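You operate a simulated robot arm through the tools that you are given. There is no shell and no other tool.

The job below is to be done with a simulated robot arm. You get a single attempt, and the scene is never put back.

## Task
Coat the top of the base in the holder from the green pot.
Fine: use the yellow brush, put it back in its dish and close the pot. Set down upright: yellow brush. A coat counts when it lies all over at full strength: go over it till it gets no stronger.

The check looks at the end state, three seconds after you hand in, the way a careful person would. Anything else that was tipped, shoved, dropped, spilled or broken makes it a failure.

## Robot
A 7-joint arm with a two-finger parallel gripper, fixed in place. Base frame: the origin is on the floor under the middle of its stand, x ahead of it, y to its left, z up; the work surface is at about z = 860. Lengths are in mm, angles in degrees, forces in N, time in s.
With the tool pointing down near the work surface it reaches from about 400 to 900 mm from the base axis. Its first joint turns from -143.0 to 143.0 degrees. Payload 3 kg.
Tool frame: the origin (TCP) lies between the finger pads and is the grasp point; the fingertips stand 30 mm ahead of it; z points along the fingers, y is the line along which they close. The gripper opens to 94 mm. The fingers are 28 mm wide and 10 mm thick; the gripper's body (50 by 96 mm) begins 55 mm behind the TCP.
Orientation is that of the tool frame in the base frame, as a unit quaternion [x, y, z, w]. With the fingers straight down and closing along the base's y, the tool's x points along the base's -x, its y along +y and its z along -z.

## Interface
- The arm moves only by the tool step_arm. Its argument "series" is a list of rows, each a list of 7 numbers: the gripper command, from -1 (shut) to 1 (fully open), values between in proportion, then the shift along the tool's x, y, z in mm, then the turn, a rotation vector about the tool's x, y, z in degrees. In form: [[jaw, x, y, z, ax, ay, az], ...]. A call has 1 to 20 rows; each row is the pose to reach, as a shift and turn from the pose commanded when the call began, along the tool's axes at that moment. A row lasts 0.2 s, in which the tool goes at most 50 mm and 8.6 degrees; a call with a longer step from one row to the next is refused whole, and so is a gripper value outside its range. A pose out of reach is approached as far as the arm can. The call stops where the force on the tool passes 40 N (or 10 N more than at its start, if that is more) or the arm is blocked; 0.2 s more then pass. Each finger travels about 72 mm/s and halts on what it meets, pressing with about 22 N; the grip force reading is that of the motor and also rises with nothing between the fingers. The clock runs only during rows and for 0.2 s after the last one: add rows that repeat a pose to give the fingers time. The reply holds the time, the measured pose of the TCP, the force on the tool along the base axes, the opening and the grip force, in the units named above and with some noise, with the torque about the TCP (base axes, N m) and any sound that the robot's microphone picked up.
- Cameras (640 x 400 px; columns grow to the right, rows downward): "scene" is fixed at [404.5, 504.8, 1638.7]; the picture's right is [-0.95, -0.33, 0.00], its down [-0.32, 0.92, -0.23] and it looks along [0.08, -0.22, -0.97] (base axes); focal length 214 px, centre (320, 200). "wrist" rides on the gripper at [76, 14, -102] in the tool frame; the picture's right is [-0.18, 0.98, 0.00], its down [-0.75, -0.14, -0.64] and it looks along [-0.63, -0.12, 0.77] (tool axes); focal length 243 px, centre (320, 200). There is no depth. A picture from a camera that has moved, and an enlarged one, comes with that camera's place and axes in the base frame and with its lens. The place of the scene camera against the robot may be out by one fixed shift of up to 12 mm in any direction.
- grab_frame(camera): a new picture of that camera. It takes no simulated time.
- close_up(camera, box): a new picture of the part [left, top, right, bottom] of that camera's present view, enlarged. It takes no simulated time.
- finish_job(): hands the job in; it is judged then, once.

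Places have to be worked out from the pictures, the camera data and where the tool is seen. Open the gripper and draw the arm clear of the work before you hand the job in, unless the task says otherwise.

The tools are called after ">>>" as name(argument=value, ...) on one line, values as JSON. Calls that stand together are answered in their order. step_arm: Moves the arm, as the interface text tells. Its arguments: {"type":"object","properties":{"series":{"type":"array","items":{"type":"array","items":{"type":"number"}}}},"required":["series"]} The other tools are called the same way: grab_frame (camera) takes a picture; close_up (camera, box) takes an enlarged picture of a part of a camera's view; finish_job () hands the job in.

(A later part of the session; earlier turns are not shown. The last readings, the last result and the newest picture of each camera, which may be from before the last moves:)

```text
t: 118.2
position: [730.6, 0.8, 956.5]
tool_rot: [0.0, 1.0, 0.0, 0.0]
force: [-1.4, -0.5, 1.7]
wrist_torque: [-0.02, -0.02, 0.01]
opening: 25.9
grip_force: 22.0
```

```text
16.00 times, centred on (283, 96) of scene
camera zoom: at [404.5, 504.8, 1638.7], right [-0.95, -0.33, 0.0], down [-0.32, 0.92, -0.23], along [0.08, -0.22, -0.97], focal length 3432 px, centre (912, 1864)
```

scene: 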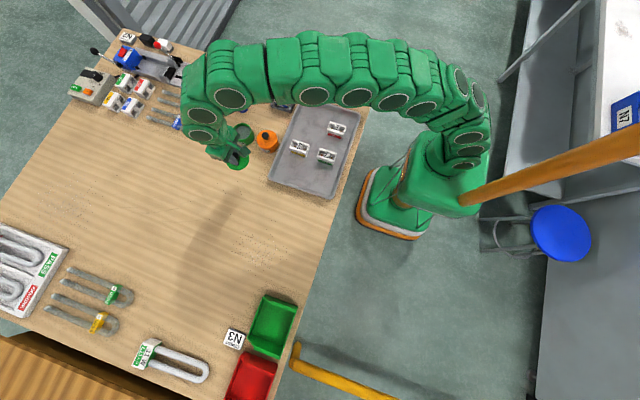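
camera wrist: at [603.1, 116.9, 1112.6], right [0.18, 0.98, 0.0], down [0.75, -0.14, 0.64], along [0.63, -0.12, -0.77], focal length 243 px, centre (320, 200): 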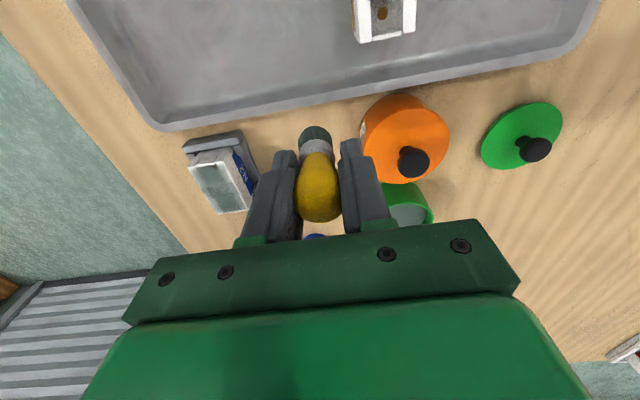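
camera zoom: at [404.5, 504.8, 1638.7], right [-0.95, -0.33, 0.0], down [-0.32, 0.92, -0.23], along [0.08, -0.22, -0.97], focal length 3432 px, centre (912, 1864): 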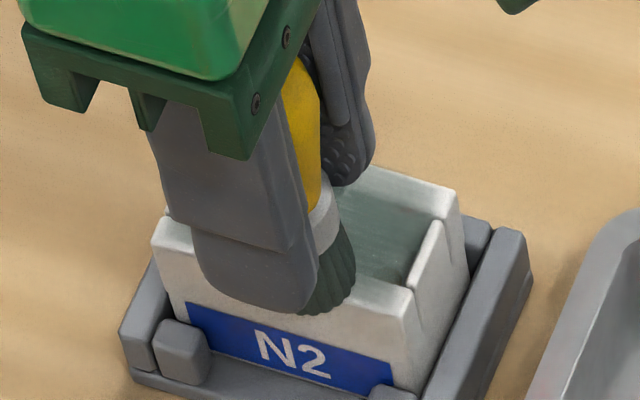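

Contact is light. I continue round: back to the -x end, along the -y edge, then crosswise at the +x end.

>>> step_arm(series=[[-1, 10, 2, 0.4, 0, 0, 0], [-1, 21, 2, 0.4, 0, 0, 0], [-1, 23, -9, 0.4, 0, 0, 0], [-1, 23, -19, 0.4, 0, 0, 0], [-1, 23, -29, 0.4, 0, 0, 0], [-1, 23, -38, 0.4, 0, 0, 0], [-1, 12, -38, 0.4, 0, 0, 0], [-1, 0, -38, 0.4, 0, 0, 0], [-1, -11, -38, 0.4, 0, 0, 0], [-1, -22, -38, 0.4, 0, 0, 0], [-1, -33, -38, 0.4, 0, 0, 0], [-1, -41, -38, 0.4, 0, 0, 0], [-1, -41, -28, 0.4, 0, 0, 0], [-1, -41, -18, 0.4, 0, 0, 0], [-1, -41, -8, 0.4, 0, 0, 0], [-1, -41, 2, 0.4, 0, 0, 0], [-1, -41, -8, 0.4, 0, 0, 0], [-1, -41, -18, 0.4, 0, 0, 0], [-1, -41, -28, 0.4, 0, 0, 0], [-1, -41, -37, 0.4, 0, 0, 0]])

>>> close_up(camera="wrist", box=[240, 40, 400, 140])

>>> close_up(camera="scene", box=[270, 88, 296, 104])

```text
t: 122.4
position: [771.4, -37.7, 955.7]
tool_rot: [0.0, 1.0, 0.0, 0.0]
force: [-0.1, 0.9, 2.9]
wrist_torque: [0.09, -0.03, -0.06]
opening: 26.4
grip_force: 22.1
```

```text
4.00 times, centred on (320, 90) of wrist
camera zoom: at [696.9, -22.4, 1058.6], right [0.18, 0.98, 0.0], down [0.75, -0.14, 0.64], along [0.63, -0.12, -0.77], focal length 970 px, centre (320, 640)
```

zoom: 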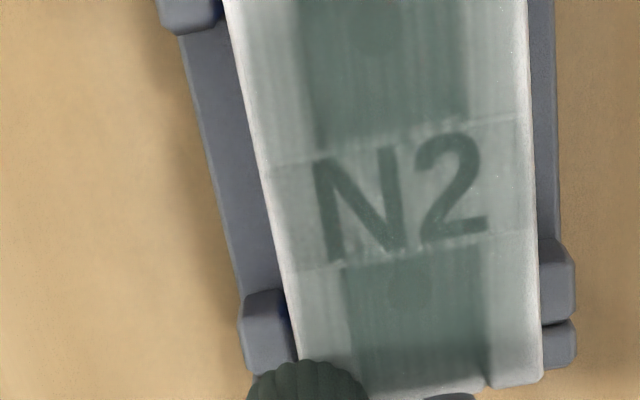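

```text
16.00 times, centred on (283, 96) of scene
camera zoom: at [404.5, 504.8, 1638.7], right [-0.95, -0.33, 0.0], down [-0.32, 0.92, -0.23], along [0.08, -0.22, -0.97], focal length 3432 px, centre (912, 1864)
```

zoom: 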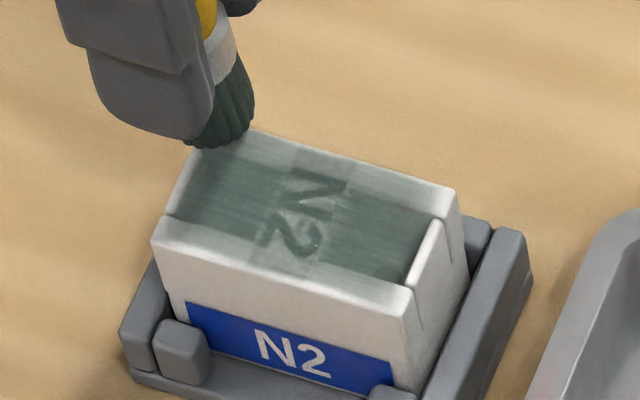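

Edges are down to thin pale lines. I refresh the brush again and then will do a crosswise raster over the entire top.

>>> step_arm(series=[[-1, 0, 0, -20, 0, 0, 0], [-1, 0, 0, -48, 0, 0, 0], [-1, -8, 30, -48, 0, 0, 0], [-1, -19, 70, -48, 0, 0, 0], [-1, -31, 113, -48, 0, 0, 0], [-1, -42, 155, -48, 0, 0, 0], [-1, -51, 193, -48, 0, 0, 0], [-1, -56, 214, -48, 0, 0, 0], [-1, -56, 214, -22, 0, 0, 0], [-1, -56, 214, 0, 0, 0, 0], [-1, -56, 214, 8, 0, 0, 0], [-1, -56, 214, 12, 0, 0, 0], [-1, -56, 214, 13.5, 0, 0, 0], [-1, -56, 214, 14.3, 0, 0, 0], [-1, -56, 214, 14.8, 0, 0, 0], [-1, -56, 214, 14.8, 0, 0, 0]])

>>> close_up(camera="wrist", box=[240, 80, 400, 180])

>>> close_up(camera="scene", box=[270, 88, 296, 104])

```text
t: 125.8
position: [828.9, 177.7, 942.4]
tool_rot: [0.001, 1.0, 0.0, 0.001]
force: [1.3, 0.0, 10.4]
wrist_torque: [0.05, -0.05, 0.01]
opening: 25.8
grip_force: 22.1
```

```text
4.00 times, centred on (320, 130) of wrist
camera zoom: at [752.8, 191.7, 1044.5], right [0.18, 0.98, 0.0], down [0.75, -0.14, 0.64], along [0.63, -0.12, -0.77], focal length 970 px, centre (320, 480)
```

zoom: 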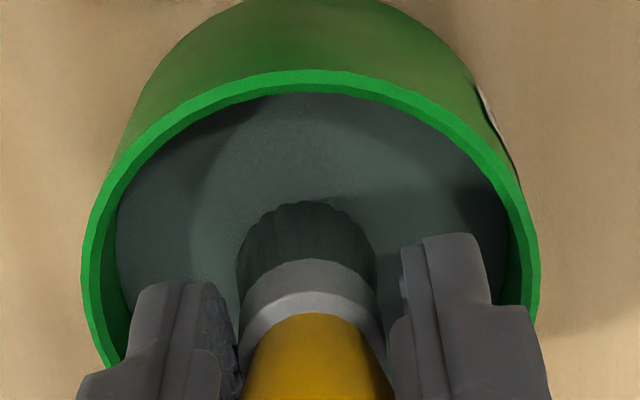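

```text
16.00 times, centred on (283, 96) of scene
camera zoom: at [404.5, 504.8, 1638.7], right [-0.95, -0.33, 0.0], down [-0.32, 0.92, -0.23], along [0.08, -0.22, -0.97], focal length 3432 px, centre (912, 1864)
```

zoom: 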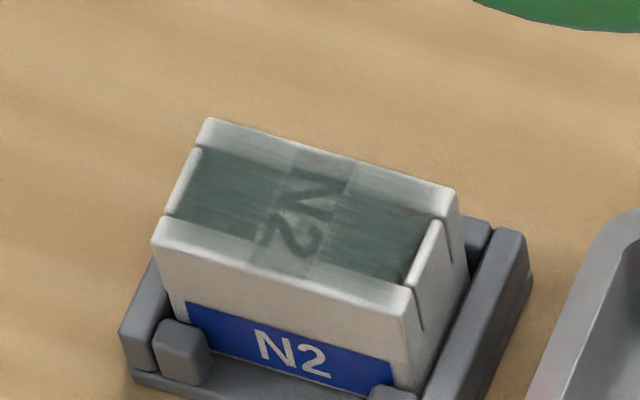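

The rails now look greyer all along. I return to the +x end for a crosswise raster.

>>> step_arm(series=[[-1, 0, 0, -10, 0, 0, 0], [-1, 0, 0, -35, 0, 0, 0], [-1, 3, -8, -54, 0, 0, 0], [-1, 13, -42, -54, 0, 0, 0], [-1, 25, -82, -54, 0, 0, 0], [-1, 37, -122, -54, 0, 0, 0], [-1, 48, -160, -54, 0, 0, 0], [-1, 56, -184, -54, 0, 0, 0], [-1, 58.8, -193.7, -54, 0, 0, 0], [-1, 58.8, -193.7, -40, 0, 0, 0], [-1, 58.8, -193.7, -25, 0, 0, 0], [-1, 58.8, -193.7, -18, 0, 0, 0], [-1, 58.8, -193.7, -16, 0, 0, 0], [-1, 58.8, -193.7, -15, 0, 0, 0], [-1, 58.8, -193.7, -14.6, 0, 0, 0], [-1, 58.8, -193.7, -14.6, 0, 0, 0]])

>>> close_up(camera="wrist", box=[240, 40, 400, 140])

```text
t: 129.2
position: [769.8, -16.2, 955.9]
tool_rot: [0.0, 1.0, -0.001, 0.0]
force: [0.1, 0.1, 4.4]
wrist_torque: [0.04, 0.02, 0.01]
opening: 26.6
grip_force: 21.7
```

```text
4.00 times, centred on (320, 90) of wrist
camera zoom: at [694.1, -2.0, 1058.6], right [0.18, 0.98, 0.0], down [0.75, -0.14, 0.64], along [0.63, -0.12, -0.77], focal length 970 px, centre (320, 640)
```

zoom: 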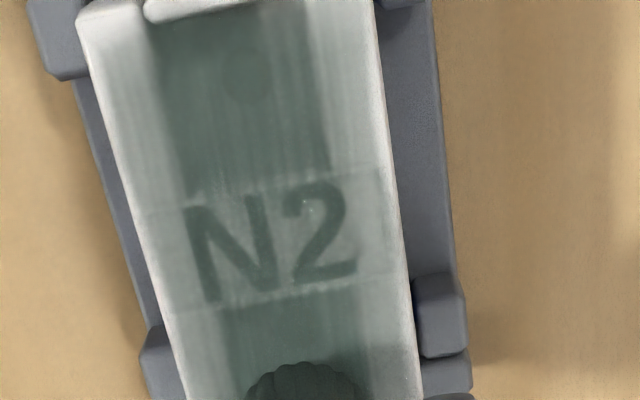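

Light contact (4.4 N). Crosswise raster, first part.

>>> step_arm(series=[[-1, 0, 10, 0.2, 0, 0, 0], [-1, 0, 21, 0.2, 0, 0, 0], [-1, 0, 10, 0.2, 0, 0, 0], [-1, 0, 0, 0.2, 0, 0, 0], [-1, 0, -10, 0.2, 0, 0, 0], [-1, 0, -21, 0.2, 0, 0, 0], [-1, 8, -21, 0.2, 0, 0, 0], [-1, 8, -10, 0.2, 0, 0, 0], [-1, 8, 0, 0.2, 0, 0, 0], [-1, 8, 10, 0.2, 0, 0, 0], [-1, 8, 21, 0.2, 0, 0, 0], [-1, 16, 21, 0.2, 0, 0, 0], [-1, 16, 10, 0.2, 0, 0, 0], [-1, 16, 0, 0.2, 0, 0, 0], [-1, 16, -10, 0.2, 0, 0, 0], [-1, 16, -21, 0.2, 0, 0, 0], [-1, 24, -21, 0.2, 0, 0, 0], [-1, 24, -10, 0.2, 0, 0, 0], [-1, 24, 0, 0.2, 0, 0, 0], [-1, 24, 10, 0.2, 0, 0, 0]])

>>> close_up(camera="wrist", box=[240, 80, 400, 180])

```text
t: 133.4
position: [745.5, -6.5, 956.5]
tool_rot: [0.0, 1.0, -0.001, 0.0]
force: [-0.7, -1.6, 5.2]
wrist_torque: [-0.09, -0.02, 0.03]
opening: 26.3
grip_force: 21.8
```

```text
4.00 times, centred on (320, 130) of wrist
camera zoom: at [670.1, 8.1, 1058.0], right [0.18, 0.98, 0.0], down [0.75, -0.14, 0.64], along [0.63, -0.12, -0.77], focal length 970 px, centre (320, 480)
```

zoom: 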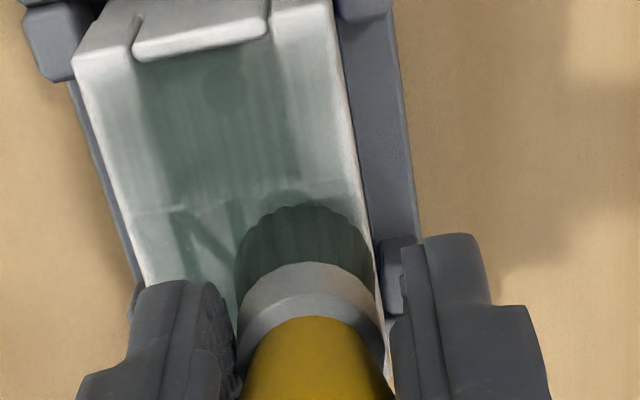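

Contact holds (5 N). Continuing the crosswise raster toward the -x end.

>>> step_arm(series=[[-1, 0, 11, 0.2, 0, 0, 0], [-1, 8, 11, 0.2, 0, 0, 0], [-1, 8, 0, 0.2, 0, 0, 0], [-1, 8, -10, 0.2, 0, 0, 0], [-1, 8, -20, 0.2, 0, 0, 0], [-1, 8, -31, 0.2, 0, 0, 0], [-1, 16, -31, 0.2, 0, 0, 0], [-1, 16, -20, 0.2, 0, 0, 0], [-1, 16, -10, 0.2, 0, 0, 0], [-1, 16, 0, 0.2, 0, 0, 0], [-1, 16, 11, 0.2, 0, 0, 0], [-1, 24, 11, 0.2, 0, 0, 0], [-1, 24, 0, 0.2, 0, 0, 0], [-1, 24, -10, 0.2, 0, 0, 0], [-1, 24, -20, 0.2, 0, 0, 0], [-1, 24, -31, 0.2, 0, 0, 0], [-1, 32, -31, 0.2, 0, 0, 0], [-1, 32, -20, 0.2, 0, 0, 0], [-1, 32, -10, 0.2, 0, 0, 0], [-1, 32, 0, 0.2, 0, 0, 0]])

>>> step_arm(series=[[-1, 0, 11, 0.2, 0, 0, 0], [-1, 4, 11, 0.2, 0, 0, 0], [-1, 4, 0, 0.2, 0, 0, 0], [-1, 4, -10, 0.2, 0, 0, 0], [-1, 4, -20, 0.2, 0, 0, 0], [-1, 4, -31, 0.2, 0, 0, 0], [-1, 7, -31, 0.2, 0, 0, 0], [-1, 7, -20, 0.2, 0, 0, 0], [-1, 7, -10, 0.2, 0, 0, 0], [-1, 7, 0, 0.2, 0, 0, 0], [-1, 7, 11, 0.2, 0, 0, 0], [-1, 7, 0, 0.2, 0, 0, 0], [-1, 7, -10, 0.2, 0, 0, 0], [-1, 7, -20, 0.2, 0, 0, 0], [-1, 7, -31, 0.2, 0, 0, 0]])

>>> close_up(camera="wrist", box=[240, 80, 400, 180])

>>> close_up(camera="scene", box=[270, 88, 296, 104])

```text
t: 137.6
position: [711.4, -5.7, 955.5]
tool_rot: [0.0, 1.0, 0.0, 0.0]
force: [0.4, -0.8, 1.1]
wrist_torque: [-0.02, -0.01, -0.01]
opening: 26.3
grip_force: 22.1
```

```text
t: 140.8
position: [706.3, -38.2, 955.4]
tool_rot: [0.001, 1.0, 0.0, 0.0]
force: [-0.7, 1.0, 4.8]
wrist_torque: [0.11, 0.02, 0.02]
opening: 26.0
grip_force: 22.1
```

```text
4.00 times, centred on (320, 130) of wrist
camera zoom: at [631.2, -23.3, 1057.7], right [0.18, 0.98, 0.0], down [0.75, -0.14, 0.64], along [0.63, -0.12, -0.77], focal length 970 px, centre (320, 480)
```

zoom: 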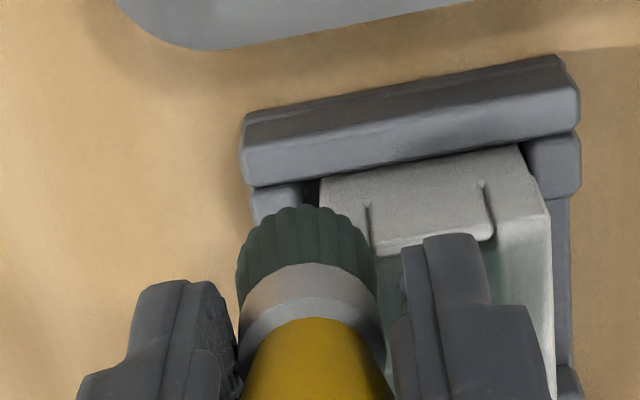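

```text
16.00 times, centred on (283, 96) of scene
camera zoom: at [404.5, 504.8, 1638.7], right [-0.95, -0.33, 0.0], down [-0.32, 0.92, -0.23], along [0.08, -0.22, -0.97], focal length 3432 px, centre (912, 1864)
```

zoom: 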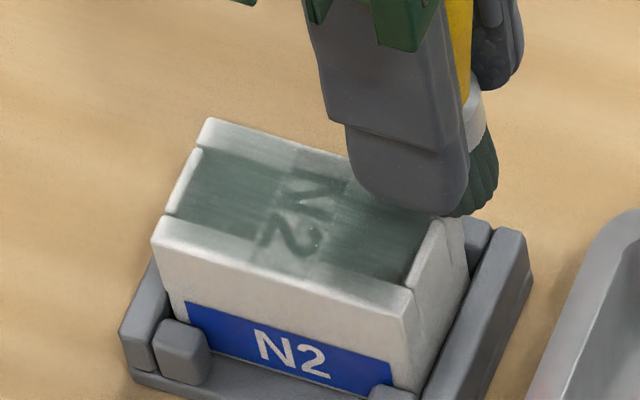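

I lift off and check again from the viewing spot.

>>> step_arm(series=[[-1, 0, 0, -5, 0, 0, 0], [-1, 0, 0, -25, 0, 0, 0], [-1, 2, 15, -45, 0, 0, 0], [-1, 8, 45, -54, 0, 0, 0], [-1, 15, 80, -54, 0, 0, 0], [-1, 22, 112, -54, 0, 0, 0], [-1, 27, 132, -54, 0, 0, 0], [-1, 28, 139.5, -54, 0, 0, 0], [-1, 28, 139.5, -54, 0, 0, 0]])

>>> close_up(camera="wrist", box=[160, 140, 288, 220])

>>> close_up(camera="wrist", box=[184, 160, 256, 205])

>>> close_up(camera="wrist", box=[184, 155, 232, 185])

>>> close_up(camera="wrist", box=[204, 185, 252, 215])

```text
t: 142.8
position: [678.2, 102.3, 1008.5]
tool_rot: [0.0, 1.0, 0.0, 0.001]
force: [0.6, 0.1, -1.2]
wrist_torque: [0.0, 0.02, -0.03]
opening: 26.4
grip_force: 22.1
```

```text
5.00 times, centred on (224, 180) of wrist
camera zoom: at [603.3, 117.2, 1111.8], right [0.18, 0.98, 0.0], down [0.75, -0.14, 0.64], along [0.63, -0.12, -0.77], focal length 1213 px, centre (800, 300)
```

zoom: 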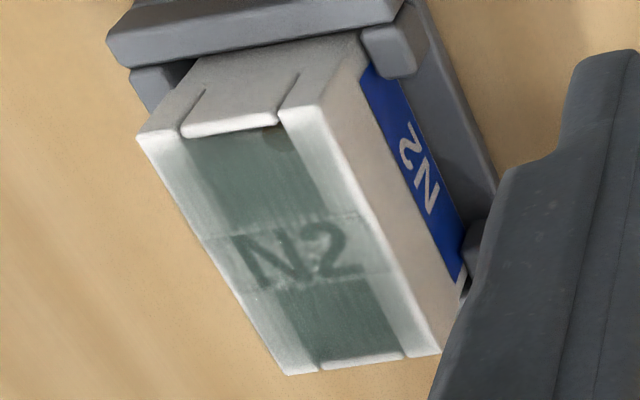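

```text
8.89 times, centred on (220, 182) of wrist
camera zoom: at [603.3, 117.2, 1111.8], right [0.18, 0.98, 0.0], down [0.75, -0.14, 0.64], along [0.63, -0.12, -0.77], focal length 2157 px, centre (1209, 356)
```

zoom: 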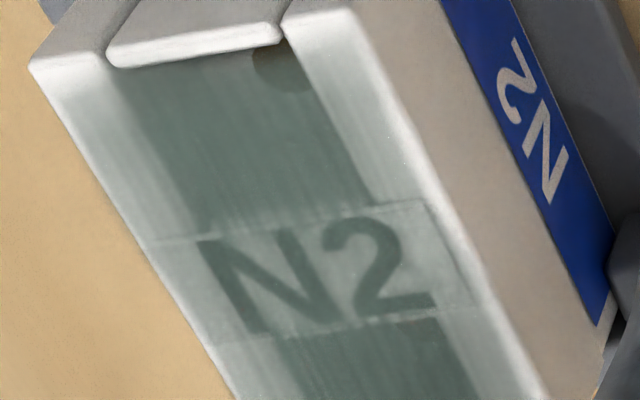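

```text
13.33 times, centred on (208, 170) of wrist
camera zoom: at [603.3, 117.2, 1111.8], right [0.18, 0.98, 0.0], down [0.75, -0.14, 0.64], along [0.63, -0.12, -0.77], focal length 3235 px, centre (1813, 600)
```

zoom: 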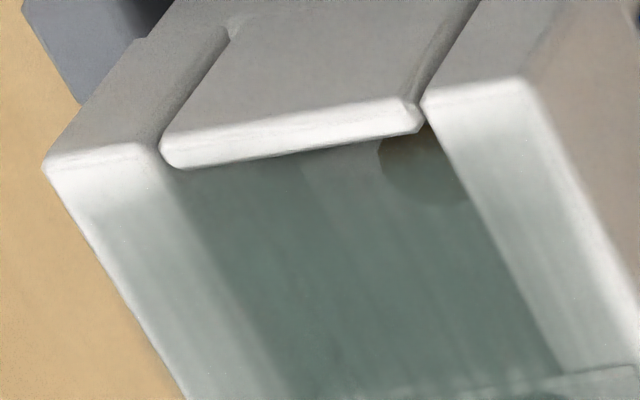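

```text
13.33 times, centred on (228, 200) of wrist
camera zoom: at [603.3, 117.2, 1111.8], right [0.18, 0.98, 0.0], down [0.75, -0.14, 0.64], along [0.63, -0.12, -0.77], focal length 3235 px, centre (1547, 200)
```

zoom: 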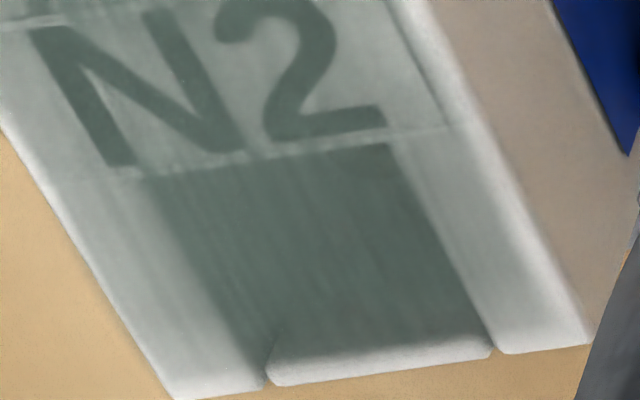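

The coat is much more even; only the very outer +y edge and -x end look lighter. I do one more refresh and go over those specifically, to see if they still gain strength.

>>> step_arm(series=[[-1, -35, 1, -8, 0, 0, 0], [-1, -75, 3, -15, 0, 0, 0], [-1, -105, 20, -15, 0, 0, 0], [-1, -128, 45, -15, 0, 0, 0], [-1, -145, 65, -12, 0, 0, 0], [-1, -150.2, 75, 0, 0, 0, 0], [-1, -150.2, 75, 25, 0, 0, 0], [-1, -150.2, 75, 48, 0, 0, 0], [-1, -150.2, 75, 60, 0, 0, 0], [-1, -150.2, 75, 65.5, 0, 0, 0], [-1, -150.2, 75, 67, 0, 0, 0], [-1, -150.2, 75, 68, 0, 0, 0], [-1, -150.2, 75, 68.6, 0, 0, 0], [-1, -150.2, 75, 68.6, 0, 0, 0]])

>>> close_up(camera="wrist", box=[240, 80, 400, 180])

>>> close_up(camera="scene", box=[270, 88, 296, 104])

```text
t: 145.8
position: [828.7, 177.8, 941.7]
tool_rot: [0.0, 1.0, 0.0, 0.002]
force: [-1.3, -1.0, 11.7]
wrist_torque: [0.04, 0.0, 0.01]
opening: 26.0
grip_force: 21.8
```

```text
4.00 times, centred on (320, 130) of wrist
camera zoom: at [753.4, 191.6, 1043.5], right [0.18, 0.98, 0.0], down [0.75, -0.14, 0.64], along [0.63, -0.12, -0.77], focal length 970 px, centre (320, 480)
```

zoom: 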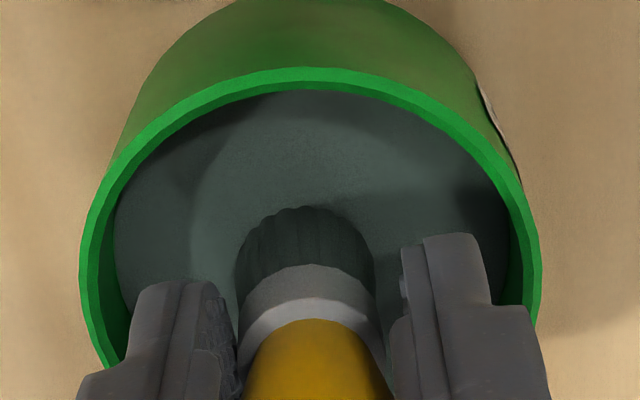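

```text
16.00 times, centred on (283, 96) of scene
camera zoom: at [404.5, 504.8, 1638.7], right [-0.95, -0.33, 0.0], down [-0.32, 0.92, -0.23], along [0.08, -0.22, -0.97], focal length 3432 px, centre (912, 1864)
```

zoom: 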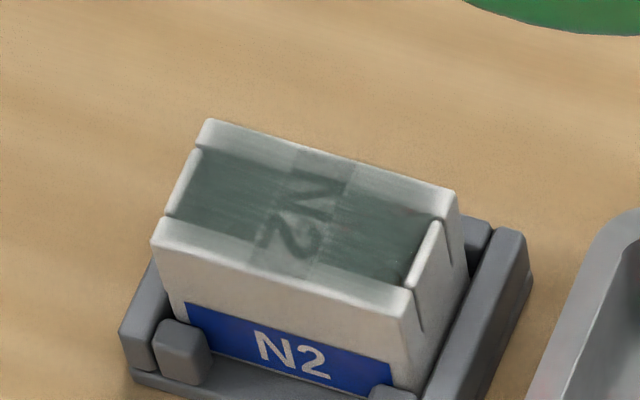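

Refreshed (12 N). Back to the -x end and +y edge for focused passes.

>>> step_arm(series=[[-1, 0, 0, -10, 0, 0, 0], [-1, 0, 0, -35, 0, 0, 0], [-1, 6, -8, -54, 0, 0, 0], [-1, 26, -42, -54, 0, 0, 0], [-1, 50, -82, -54, 0, 0, 0], [-1, 74, -122, -54, 0, 0, 0], [-1, 97, -160, -54, 0, 0, 0], [-1, 113, -185, -54, 0, 0, 0], [-1, 118.4, -193.6, -54, 0, 0, 0], [-1, 118.4, -193.6, -40, 0, 0, 0], [-1, 118.4, -193.6, -26, 0, 0, 0], [-1, 118.4, -193.6, -19, 0, 0, 0], [-1, 118.4, -193.6, -16, 0, 0, 0], [-1, 118.4, -193.6, -15, 0, 0, 0], [-1, 118.4, -193.6, -14.6, 0, 0, 0], [-1, 118.4, -193.6, -14.6, 0, 0, 0]])

>>> step_arm(series=[[-1, 0, 10, 0.2, 0, 0, 0], [-1, 0, 20, 0.2, 0, 0, 0], [-1, 0, 10, 0.2, 0, 0, 0], [-1, 0, 0, 0.2, 0, 0, 0], [-1, 0, -10, 0.2, 0, 0, 0], [-1, 0, -20, 0.2, 0, 0, 0], [-1, 3, -10, 0.2, 0, 0, 0], [-1, 3, 0, 0.2, 0, 0, 0], [-1, 3, 10, 0.2, 0, 0, 0], [-1, 3, 20, 0.2, 0, 0, 0], [-1, -8, 20, 0.2, 0, 0, 0], [-1, -19, 20, 0.2, 0, 0, 0], [-1, -30, 20, 0.2, 0, 0, 0], [-1, -41, 20, 0.2, 0, 0, 0], [-1, -52, 20, 0.2, 0, 0, 0], [-1, -60, 20, 0.2, 0, 0, 0], [-1, -52, 17, 0.2, 0, 0, 0], [-1, -41, 17, 0.2, 0, 0, 0], [-1, -30, 17, 0.2, 0, 0, 0], [-1, -19, 17, 0.2, 0, 0, 0]])

>>> close_up(camera="wrist", box=[220, 60, 380, 160])

```text
t: 149.2
position: [709.7, -16.3, 955.7]
tool_rot: [0.0, 1.0, 0.0, 0.0]
force: [0.3, 0.2, -0.2]
wrist_torque: [-0.01, 0.01, -0.02]
opening: 26.1
grip_force: 21.6
```

```text
t: 153.4
position: [728.3, -0.1, 955.6]
tool_rot: [0.0, 1.0, 0.0, 0.0]
force: [-0.3, 0.3, -0.6]
wrist_torque: [-0.06, -0.02, 0.02]
opening: 25.9
grip_force: 22.9
```

```text
4.00 times, centred on (300, 110) of wrist
camera zoom: at [653.6, 14.9, 1058.1], right [0.18, 0.98, 0.0], down [0.75, -0.14, 0.64], along [0.63, -0.12, -0.77], focal length 970 px, centre (400, 560)
```

zoom: 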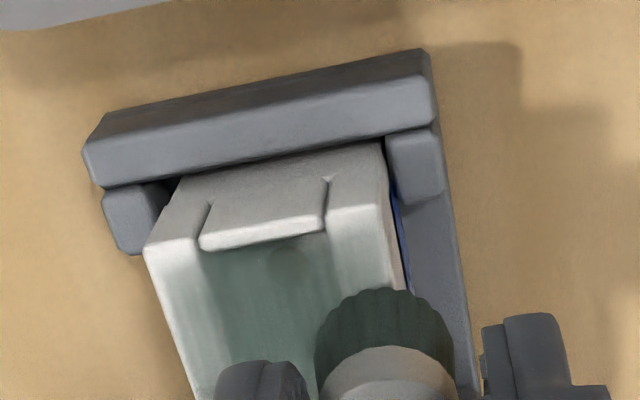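

No contact force during those passes, so they likely hovered slightly. I lower until there is contact, then repeat them.

>>> step_arm(series=[[-1, 0, 1, 0.4, 0, 0, 0], [-1, 0, 1, 0.7, 0, 0, 0], [-1, 0, 1, 0.7, 0, 0, 0]])

```text
t: 154.2
position: [729.1, 1.2, 954.5]
tool_rot: [0.0, 1.0, 0.0, 0.0]
force: [0.3, 0.7, 5.9]
wrist_torque: [0.01, -0.02, 0.01]
opening: 26.3
grip_force: 22.0
```

Contact restored at 6 N. Repeating the -x end and +y edge passes with contact.

>>> step_arm(series=[[-1, 11, 0, 0.1, 0, 0, 0], [-1, 20, 0, 0.1, 0, 0, 0], [-1, 20, -10, 0.1, 0, 0, 0], [-1, 20, -20, 0.1, 0, 0, 0], [-1, 20, -30, 0.1, 0, 0, 0], [-1, 20, -38, 0.1, 0, 0, 0], [-1, 22, -28, 0.2, 0, 0, 0], [-1, 22, -18, 0.2, 0, 0, 0], [-1, 22, -8, 0.2, 0, 0, 0], [-1, 22, 2, 0.2, 0, 0, 0], [-1, 11, 2, 0.2, 0, 0, 0], [-1, 0, 2, 0.2, 0, 0, 0], [-1, -11, 2, 0.2, 0, 0, 0], [-1, -22, 2, 0.2, 0, 0, 0], [-1, -33, 2, 0.2, 0, 0, 0], [-1, -42, 2, 0.2, 0, 0, 0], [-1, -33, 0, 0.3, 0, 0, 0], [-1, -22, 0, 0.3, 0, 0, 0], [-1, -11, 0, 0.3, 0, 0, 0], [-1, 0, 0, 0.3, 0, 0, 0]])

>>> close_up(camera="wrist", box=[220, 60, 380, 160])

>>> close_up(camera="scene", box=[270, 88, 296, 104])

```text
t: 158.4
position: [729.3, 1.5, 954.7]
tool_rot: [0.0, 1.0, 0.0, 0.0]
force: [0.7, 0.6, -0.5]
wrist_torque: [0.01, 0.01, -0.02]
opening: 26.3
grip_force: 22.2
```

```text
4.00 times, centred on (300, 110) of wrist
camera zoom: at [653.7, 15.9, 1056.7], right [0.18, 0.98, 0.0], down [0.75, -0.14, 0.64], along [0.63, -0.12, -0.77], focal length 970 px, centre (400, 560)
```

zoom: 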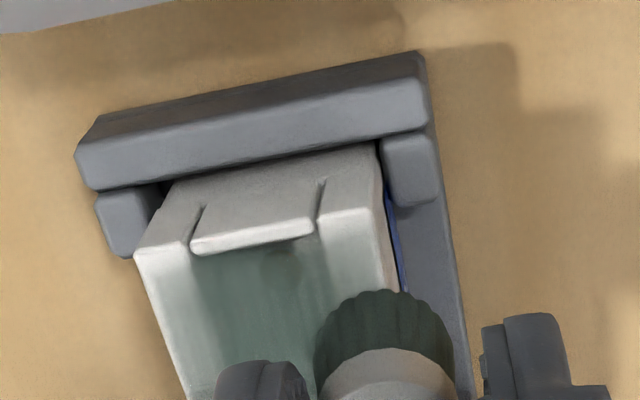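

```text
16.00 times, centred on (283, 96) of scene
camera zoom: at [404.5, 504.8, 1638.7], right [-0.95, -0.33, 0.0], down [-0.32, 0.92, -0.23], along [0.08, -0.22, -0.97], focal length 3432 px, centre (912, 1864)
```

zoom: 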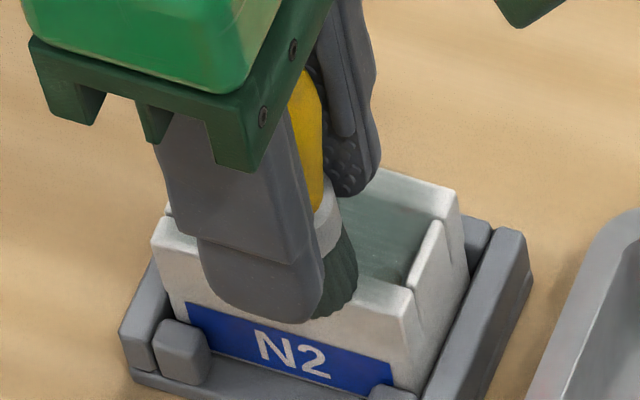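

I press slightly again and do the +x end and -y edge with contact.

>>> step_arm(series=[[-1, -11, 2, 0.6, 0, 0, 0], [-1, -22, 2, 0.6, 0, 0, 0], [-1, -33, 2, 0.6, 0, 0, 0], [-1, -42, 2, 0.6, 0, 0, 0], [-1, -42, -8, 0.6, 0, 0, 0], [-1, -42, -18, 0.6, 0, 0, 0], [-1, -42, -28, 0.6, 0, 0, 0], [-1, -42, -37, 0.6, 0, 0, 0], [-1, -40, -27, 0.7, 0, 0, 0], [-1, -40, -17, 0.7, 0, 0, 0], [-1, -40, -7, 0.7, 0, 0, 0], [-1, -40, 1, 0.7, 0, 0, 0], [-1, -40, -12, 0.7, 0, 0, 0], [-1, -40, -25, 0.7, 0, 0, 0], [-1, -40, -37, 0.7, 0, 0, 0], [-1, -29, -37, 0.8, 0, 0, 0], [-1, -18, -37, 0.8, 0, 0, 0], [-1, -7, -37, 0.8, 0, 0, 0], [-1, 4, -37, 0.8, 0, 0, 0], [-1, 15, -37, 0.8, 0, 0, 0]])

>>> step_arm(series=[[-1, 5, 0, 0.2, 0, 0, 0], [-1, -6, 3, 0.2, 0, 0, 0], [-1, -17, 3, 0.2, 0, 0, 0], [-1, -28, 3, 0.2, 0, 0, 0], [-1, -39, 3, 0.2, 0, 0, 0], [-1, -50, 3, 0.2, 0, 0, 0], [-1, -57, 3, 0.2, 0, 0, 0], [-1, -57, 3, 0.2, 0, 0, 0]])

>>> close_up(camera="wrist", box=[240, 40, 400, 140])

>>> close_up(camera="scene", box=[270, 88, 296, 104])

```text
t: 162.6
position: [714.2, -35.8, 953.4]
tool_rot: [0.0, 1.0, 0.0, 0.001]
force: [0.1, -0.3, 1.7]
wrist_torque: [0.03, -0.02, 0.0]
opening: 26.2
grip_force: 22.1
```

```text
t: 164.4
position: [771.6, -33.1, 953.2]
tool_rot: [-0.001, 1.0, 0.0, 0.0]
force: [-0.5, -0.3, 2.5]
wrist_torque: [0.01, 0.01, 0.01]
opening: 26.3
grip_force: 21.8
```

```text
4.00 times, centred on (320, 90) of wrist
camera zoom: at [695.5, -17.6, 1055.3], right [0.18, 0.98, 0.0], down [0.75, -0.14, 0.64], along [0.63, -0.12, -0.77], focal length 970 px, centre (320, 640)
```

zoom: 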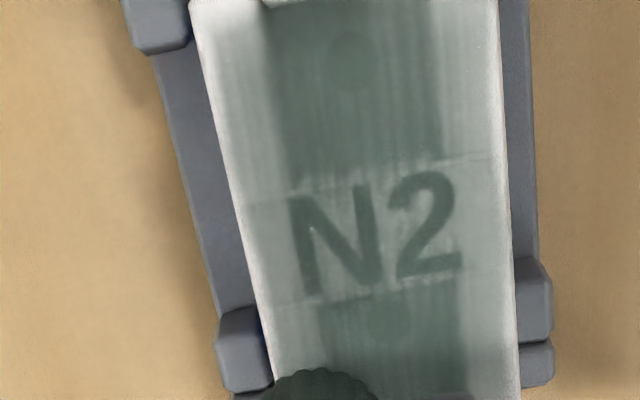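

```text
16.00 times, centred on (283, 96) of scene
camera zoom: at [404.5, 504.8, 1638.7], right [-0.95, -0.33, 0.0], down [-0.32, 0.92, -0.23], along [0.08, -0.22, -0.97], focal length 3432 px, centre (912, 1864)
```

zoom: 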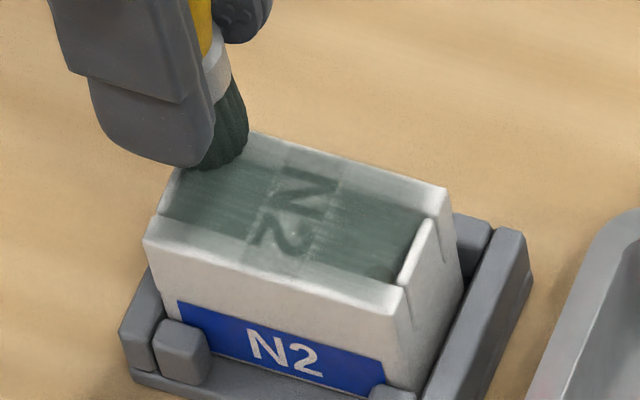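

The base appears to have slid ~2–3 mm toward +x in its holder under my strokes. I lift the brush off and inspect.

>>> step_arm(series=[[-1, 0, 0, -5, 0, 0, 0], [-1, 0, 0, -25, 0, 0, 0], [-1, 10, 15, -45, 0, 0, 0], [-1, 28, 45, -56, 0, 0, 0], [-1, 50, 78, -56, 0, 0, 0], [-1, 72, 108, -56, 0, 0, 0], [-1, 87, 128, -56, 0, 0, 0], [-1, 92.5, 135, -56, 0, 0, 0], [-1, 92.5, 135, -56, 0, 0, 0]])

>>> close_up(camera="wrist", box=[160, 140, 288, 220])

>>> close_up(camera="wrist", box=[184, 155, 232, 185])

>>> close_up(camera="wrist", box=[204, 185, 252, 215])

>>> close_up(camera="wrist", box=[256, 110, 384, 190])

```text
t: 166.4
position: [677.6, 102.3, 1009.3]
tool_rot: [0.0, 1.0, 0.0, 0.0]
force: [-0.3, 0.1, -0.5]
wrist_torque: [0.03, -0.02, -0.02]
opening: 26.4
grip_force: 22.1
```

```text
5.00 times, centred on (224, 180) of wrist
camera zoom: at [602.6, 116.9, 1111.5], right [0.18, 0.98, 0.0], down [0.75, -0.14, 0.64], along [0.63, -0.12, -0.77], focal length 1213 px, centre (800, 300)
```

zoom: 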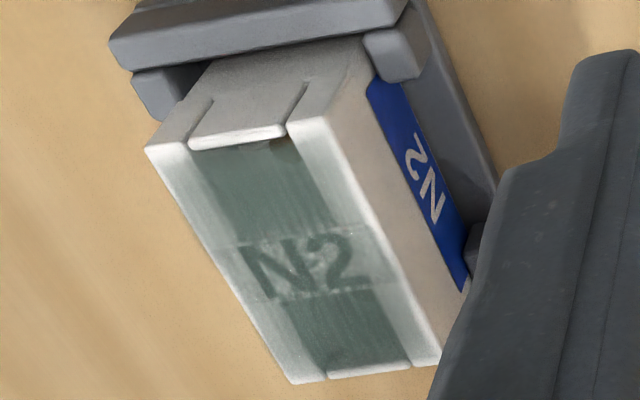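

```text
13.33 times, centred on (208, 170) of wrist
camera zoom: at [602.6, 116.9, 1111.5], right [0.18, 0.98, 0.0], down [0.75, -0.14, 0.64], along [0.63, -0.12, -0.77], focal length 3235 px, centre (1813, 600)
```

zoom: 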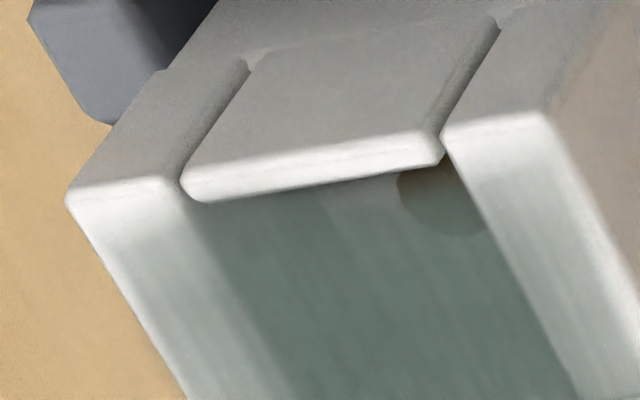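

```text
13.33 times, centred on (228, 200) of wrist
camera zoom: at [602.6, 116.9, 1111.5], right [0.18, 0.98, 0.0], down [0.75, -0.14, 0.64], along [0.63, -0.12, -0.77], focal length 3235 px, centre (1547, 200)
```

zoom: 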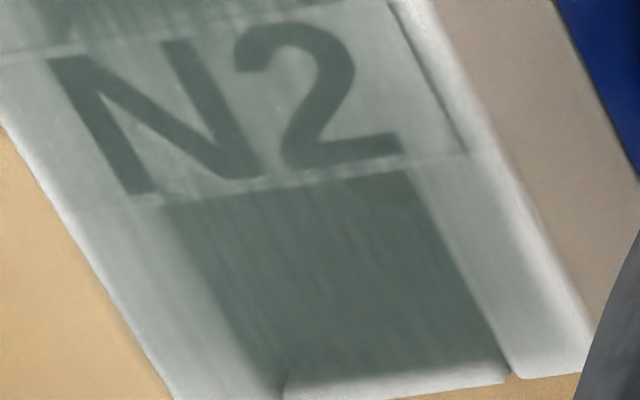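

```text
5.00 times, centred on (320, 150) of wrist
camera zoom: at [602.6, 116.9, 1111.5], right [0.18, 0.98, 0.0], down [0.75, -0.14, 0.64], along [0.63, -0.12, -0.77], focal length 1213 px, centre (320, 450)
```

zoom: 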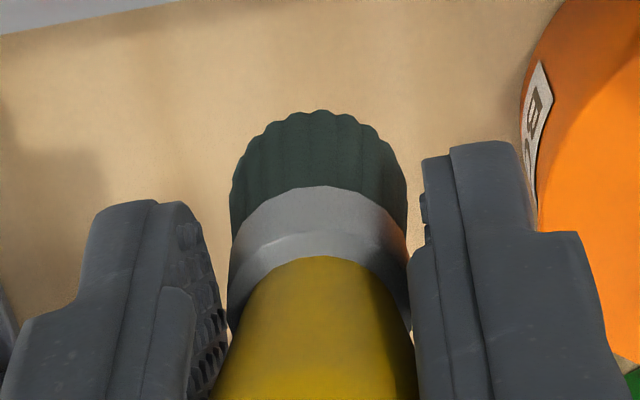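

The base slid about 2.5 mm toward +x; strokes toward -x will seat it back against its end stop while also strengthening the still pale -x end. First one more light dip.

>>> step_arm(series=[[-1, -35, 1, -8, 0, 0, 0], [-1, -75, 3, -15, 0, 0, 0], [-1, -105, 20, -15, 0, 0, 0], [-1, -128, 45, -15, 0, 0, 0], [-1, -145, 65, -12, 0, 0, 0], [-1, -149.5, 73.5, 0, 0, 0, 0], [-1, -149.5, 73.5, 25, 0, 0, 0], [-1, -149.5, 73.5, 48, 0, 0, 0], [-1, -149.5, 73.5, 62, 0, 0, 0], [-1, -149.5, 73.5, 68.5, 0, 0, 0], [-1, -149.5, 73.5, 70, 0, 0, 0], [-1, -149.5, 73.5, 70.6, 0, 0, 0], [-1, -149.5, 73.5, 71.2, 0, 0, 0], [-1, -149.5, 73.5, 71.2, 0, 0, 0]])

>>> close_up(camera="wrist", box=[240, 80, 400, 180])

>>> close_up(camera="scene", box=[270, 88, 296, 104])

```text
t: 169.4
position: [827.5, 176.6, 938.5]
tool_rot: [-0.001, 1.0, 0.001, 0.001]
force: [1.1, -1.5, 11.1]
wrist_torque: [0.02, -0.09, -0.02]
opening: 26.4
grip_force: 21.9
```

```text
4.00 times, centred on (320, 130) of wrist
camera zoom: at [752.6, 190.6, 1041.1], right [0.18, 0.98, 0.0], down [0.75, -0.14, 0.64], along [0.63, -0.12, -0.77], focal length 970 px, centre (320, 480)
```

zoom: 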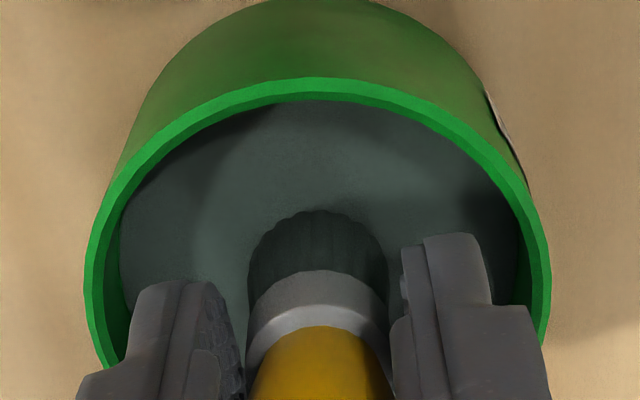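

```text
16.00 times, centred on (283, 96) of scene
camera zoom: at [404.5, 504.8, 1638.7], right [-0.95, -0.33, 0.0], down [-0.32, 0.92, -0.23], along [0.08, -0.22, -0.97], focal length 3432 px, centre (912, 1864)
```

zoom: 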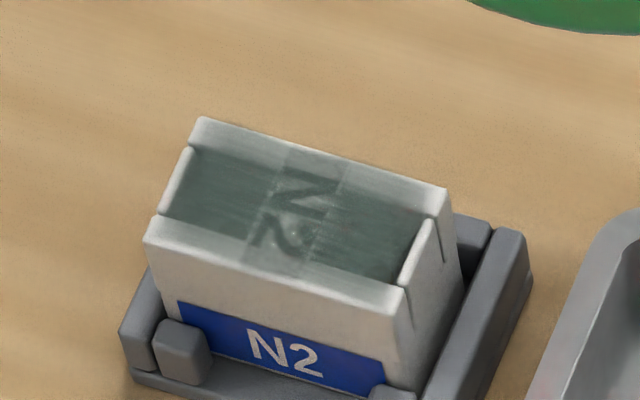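

Dipped lightly (11 N). Now to the +x end over the +y rail to begin strokes in the -x direction only.

>>> step_arm(series=[[-1, 0, 0, -10, 0, 0, 0], [-1, 0, 0, -35, 0, 0, 0], [-1, 4, -10, -54, 0, 0, 0], [-1, 16, -48, -54, 0, 0, 0], [-1, 29, -88, -54, 0, 0, 0], [-1, 42, -126, -54, 0, 0, 0], [-1, 53, -160, -54, 0, 0, 0], [-1, 58.6, -177, -54, 0, 0, 0], [-1, 58.6, -177, -40, 0, 0, 0], [-1, 58.6, -177, -26, 0, 0, 0], [-1, 58.6, -177, -19, 0, 0, 0], [-1, 58.6, -177, -16, 0, 0, 0], [-1, 58.6, -177, -14.8, 0, 0, 0], [-1, 58.6, -177, -14.3, 0, 0, 0], [-1, 58.6, -177, -14.3, 0, 0, 0]])

```text
t: 172.6
position: [769.3, -1.5, 951.8]
tool_rot: [0.001, 1.0, 0.0, 0.0]
force: [-2.5, 0.8, 9.7]
wrist_torque: [-0.02, 0.06, 0.02]
opening: 26.3
grip_force: 22.3
```

Contact 10 N. Two strokes toward -x, lifting on the way back.

>>> step_arm(series=[[-1, 11, 1, 0, 0, 0, 0], [-1, 22, 1, 0, 0, 0, 0], [-1, 33, 1, 0, 0, 0, 0], [-1, 44, 1, 0, 0, 0, 0], [-1, 55, 1, 0, 0, 0, 0], [-1, 65, 1, 0, 0, 0, 0], [-1, 65, 1, -4, 0, 0, 0], [-1, 33, -9, -5, 0, 0, 0], [-1, 0, -9, -4, 0, 0, 0], [-1, 0, -9, 0.1, 0, 0, 0], [-1, 11, -9, 0.1, 0, 0, 0], [-1, 22, -9, 0.1, 0, 0, 0], [-1, 33, -9, 0.1, 0, 0, 0], [-1, 44, -9, 0.1, 0, 0, 0], [-1, 55, -9, 0.1, 0, 0, 0], [-1, 65, -9, 0.1, 0, 0, 0], [-1, 65, -9, 0.1, 0, 0, 0]])

>>> close_up(camera="scene", box=[270, 88, 296, 104])

>>> close_up(camera="wrist", box=[240, 80, 400, 180])

```text
t: 176.2
position: [705.1, -8.3, 952.0]
tool_rot: [0.001, 1.0, 0.0, -0.001]
force: [3.0, -0.1, 14.8]
wrist_torque: [0.1, -0.35, -0.01]
opening: 26.2
grip_force: 22.2
```

```text
16.00 times, centred on (283, 96) of scene
camera zoom: at [404.5, 504.8, 1638.7], right [-0.95, -0.33, 0.0], down [-0.32, 0.92, -0.23], along [0.08, -0.22, -0.97], focal length 3432 px, centre (912, 1864)
```

zoom: 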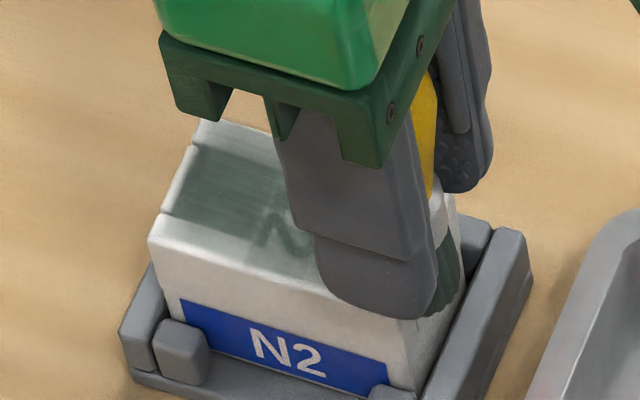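

```text
4.00 times, centred on (320, 130) of wrist
camera zoom: at [629.2, 4.5, 1054.6], right [0.18, 0.98, 0.0], down [0.75, -0.14, 0.64], along [0.63, -0.12, -0.77], focal length 970 px, centre (320, 480)
```

zoom: 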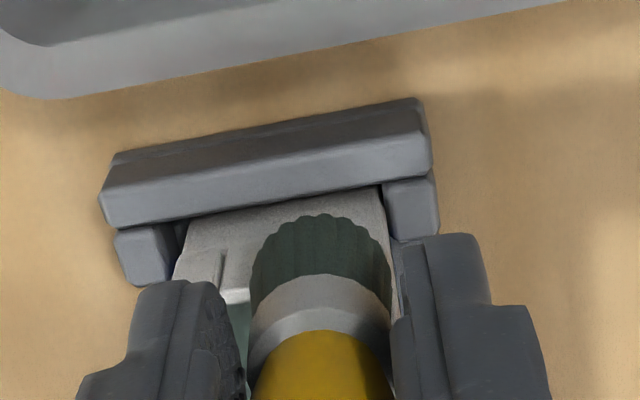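

The base is moving back toward its stop and contact is good at the -x end (15 N). I sweep crosswise here to strengthen this end.

>>> step_arm(series=[[-1, -2, 10, -0.2, 0, 0, 0], [-1, -2, 0, -0.2, 0, 0, 0], [-1, -2, -10, -0.2, 0, 0, 0], [-1, -2, -20, -0.2, 0, 0, 0], [-1, -2, -29, -0.2, 0, 0, 0], [-1, -5, -29, -0.2, 0, 0, 0], [-1, -5, -20, -0.2, 0, 0, 0], [-1, -5, -10, -0.2, 0, 0, 0], [-1, -5, 0, -0.2, 0, 0, 0], [-1, -5, 10, -0.2, 0, 0, 0], [-1, -2, 10, -0.2, 0, 0, 0], [-1, -2, 0, -0.2, 0, 0, 0], [-1, -2, -10, -0.2, 0, 0, 0], [-1, -2, -20, -0.2, 0, 0, 0], [-1, -2, -29, -0.2, 0, 0, 0]])

>>> close_up(camera="scene", box=[270, 88, 296, 104])

>>> close_up(camera="wrist", box=[240, 80, 400, 180])

```text
t: 179.4
position: [705.9, -37.9, 951.7]
tool_rot: [0.0, 1.0, 0.0, 0.0]
force: [0.3, 1.0, 1.8]
wrist_torque: [0.05, 0.0, -0.01]
opening: 26.5
grip_force: 21.9
```

```text
16.00 times, centred on (283, 96) of scene
camera zoom: at [404.5, 504.8, 1638.7], right [-0.95, -0.33, 0.0], down [-0.32, 0.92, -0.23], along [0.08, -0.22, -0.97], focal length 3432 px, centre (912, 1864)
```

zoom: 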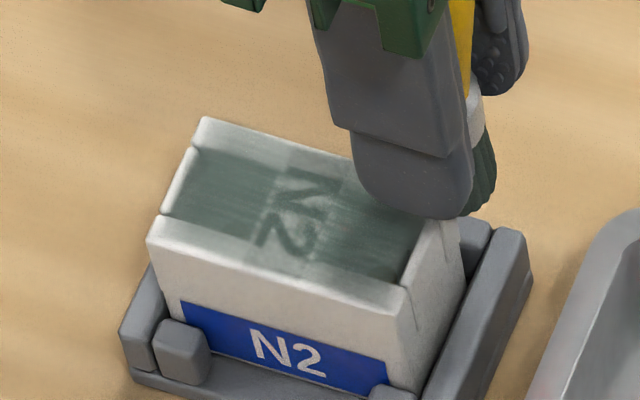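

```text
4.00 times, centred on (320, 130) of wrist
camera zoom: at [630.9, -24.5, 1054.6], right [0.18, 0.98, 0.0], down [0.75, -0.14, 0.64], along [0.63, -0.12, -0.77], focal length 970 px, centre (320, 480)
```

zoom: 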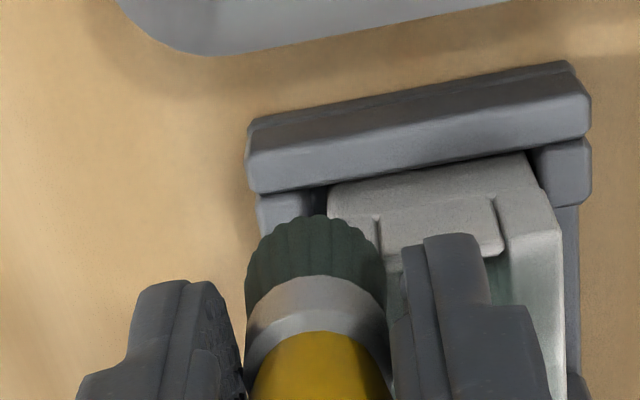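

Good. Now two -x strokes on the -y side, lifted on return.

>>> step_arm(series=[[-1, 0, 0, -4, 0, 0, 0], [-1, -32, 2, -5, 0, 0, 0], [-1, -64, 2, -4, 0, 0, 0], [-1, -64, 2, 0.5, 0, 0, 0], [-1, -53, 2, 0.5, 0, 0, 0], [-1, -42, 2, 0.5, 0, 0, 0], [-1, -31, 2, 0.5, 0, 0, 0], [-1, -20, 2, 0.5, 0, 0, 0], [-1, -9, 2, 0.5, 0, 0, 0], [-1, 1, 2, 0.5, 0, 0, 0], [-1, 1, 2, -4, 0, 0, 0], [-1, -32, 11, -5, 0, 0, 0], [-1, -64, 11, -4, 0, 0, 0], [-1, -64, 11, 0.6, 0, 0, 0], [-1, -53, 11, 0.6, 0, 0, 0], [-1, -42, 11, 0.6, 0, 0, 0], [-1, -31, 11, 0.6, 0, 0, 0], [-1, -20, 11, 0.6, 0, 0, 0], [-1, -9, 11, 0.6, 0, 0, 0], [-1, 1, 11, 0.6, 0, 0, 0]])

>>> close_up(camera="scene", box=[270, 88, 296, 104])

>>> close_up(camera="wrist", box=[240, 80, 400, 180])

```text
t: 183.6
position: [705.6, -27.8, 951.9]
tool_rot: [0.0, 1.0, 0.0, -0.001]
force: [2.0, -0.3, 6.3]
wrist_torque: [0.02, -0.2, -0.02]
opening: 26.6
grip_force: 22.5
```

```text
16.00 times, centred on (283, 96) of scene
camera zoom: at [404.5, 504.8, 1638.7], right [-0.95, -0.33, 0.0], down [-0.32, 0.92, -0.23], along [0.08, -0.22, -0.97], focal length 3432 px, centre (912, 1864)
```

zoom: 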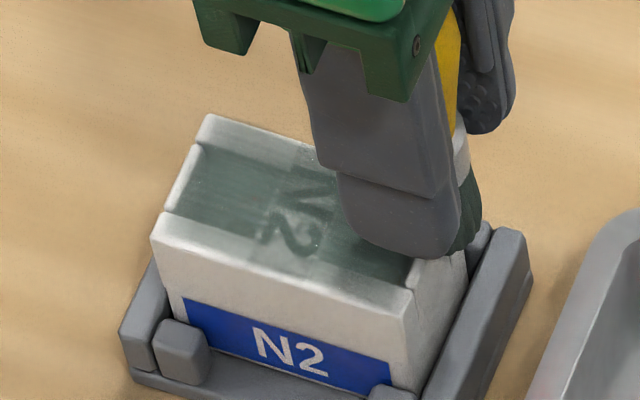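

```text
4.00 times, centred on (320, 130) of wrist
camera zoom: at [630.2, -13.4, 1054.2], right [0.18, 0.98, 0.0], down [0.75, -0.14, 0.64], along [0.63, -0.12, -0.77], focal length 970 px, centre (320, 480)
```

zoom: 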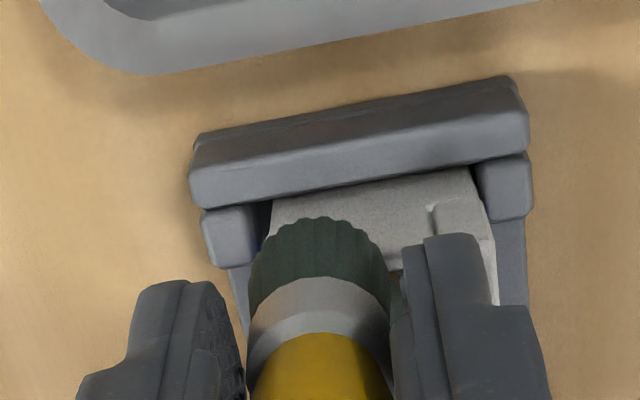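

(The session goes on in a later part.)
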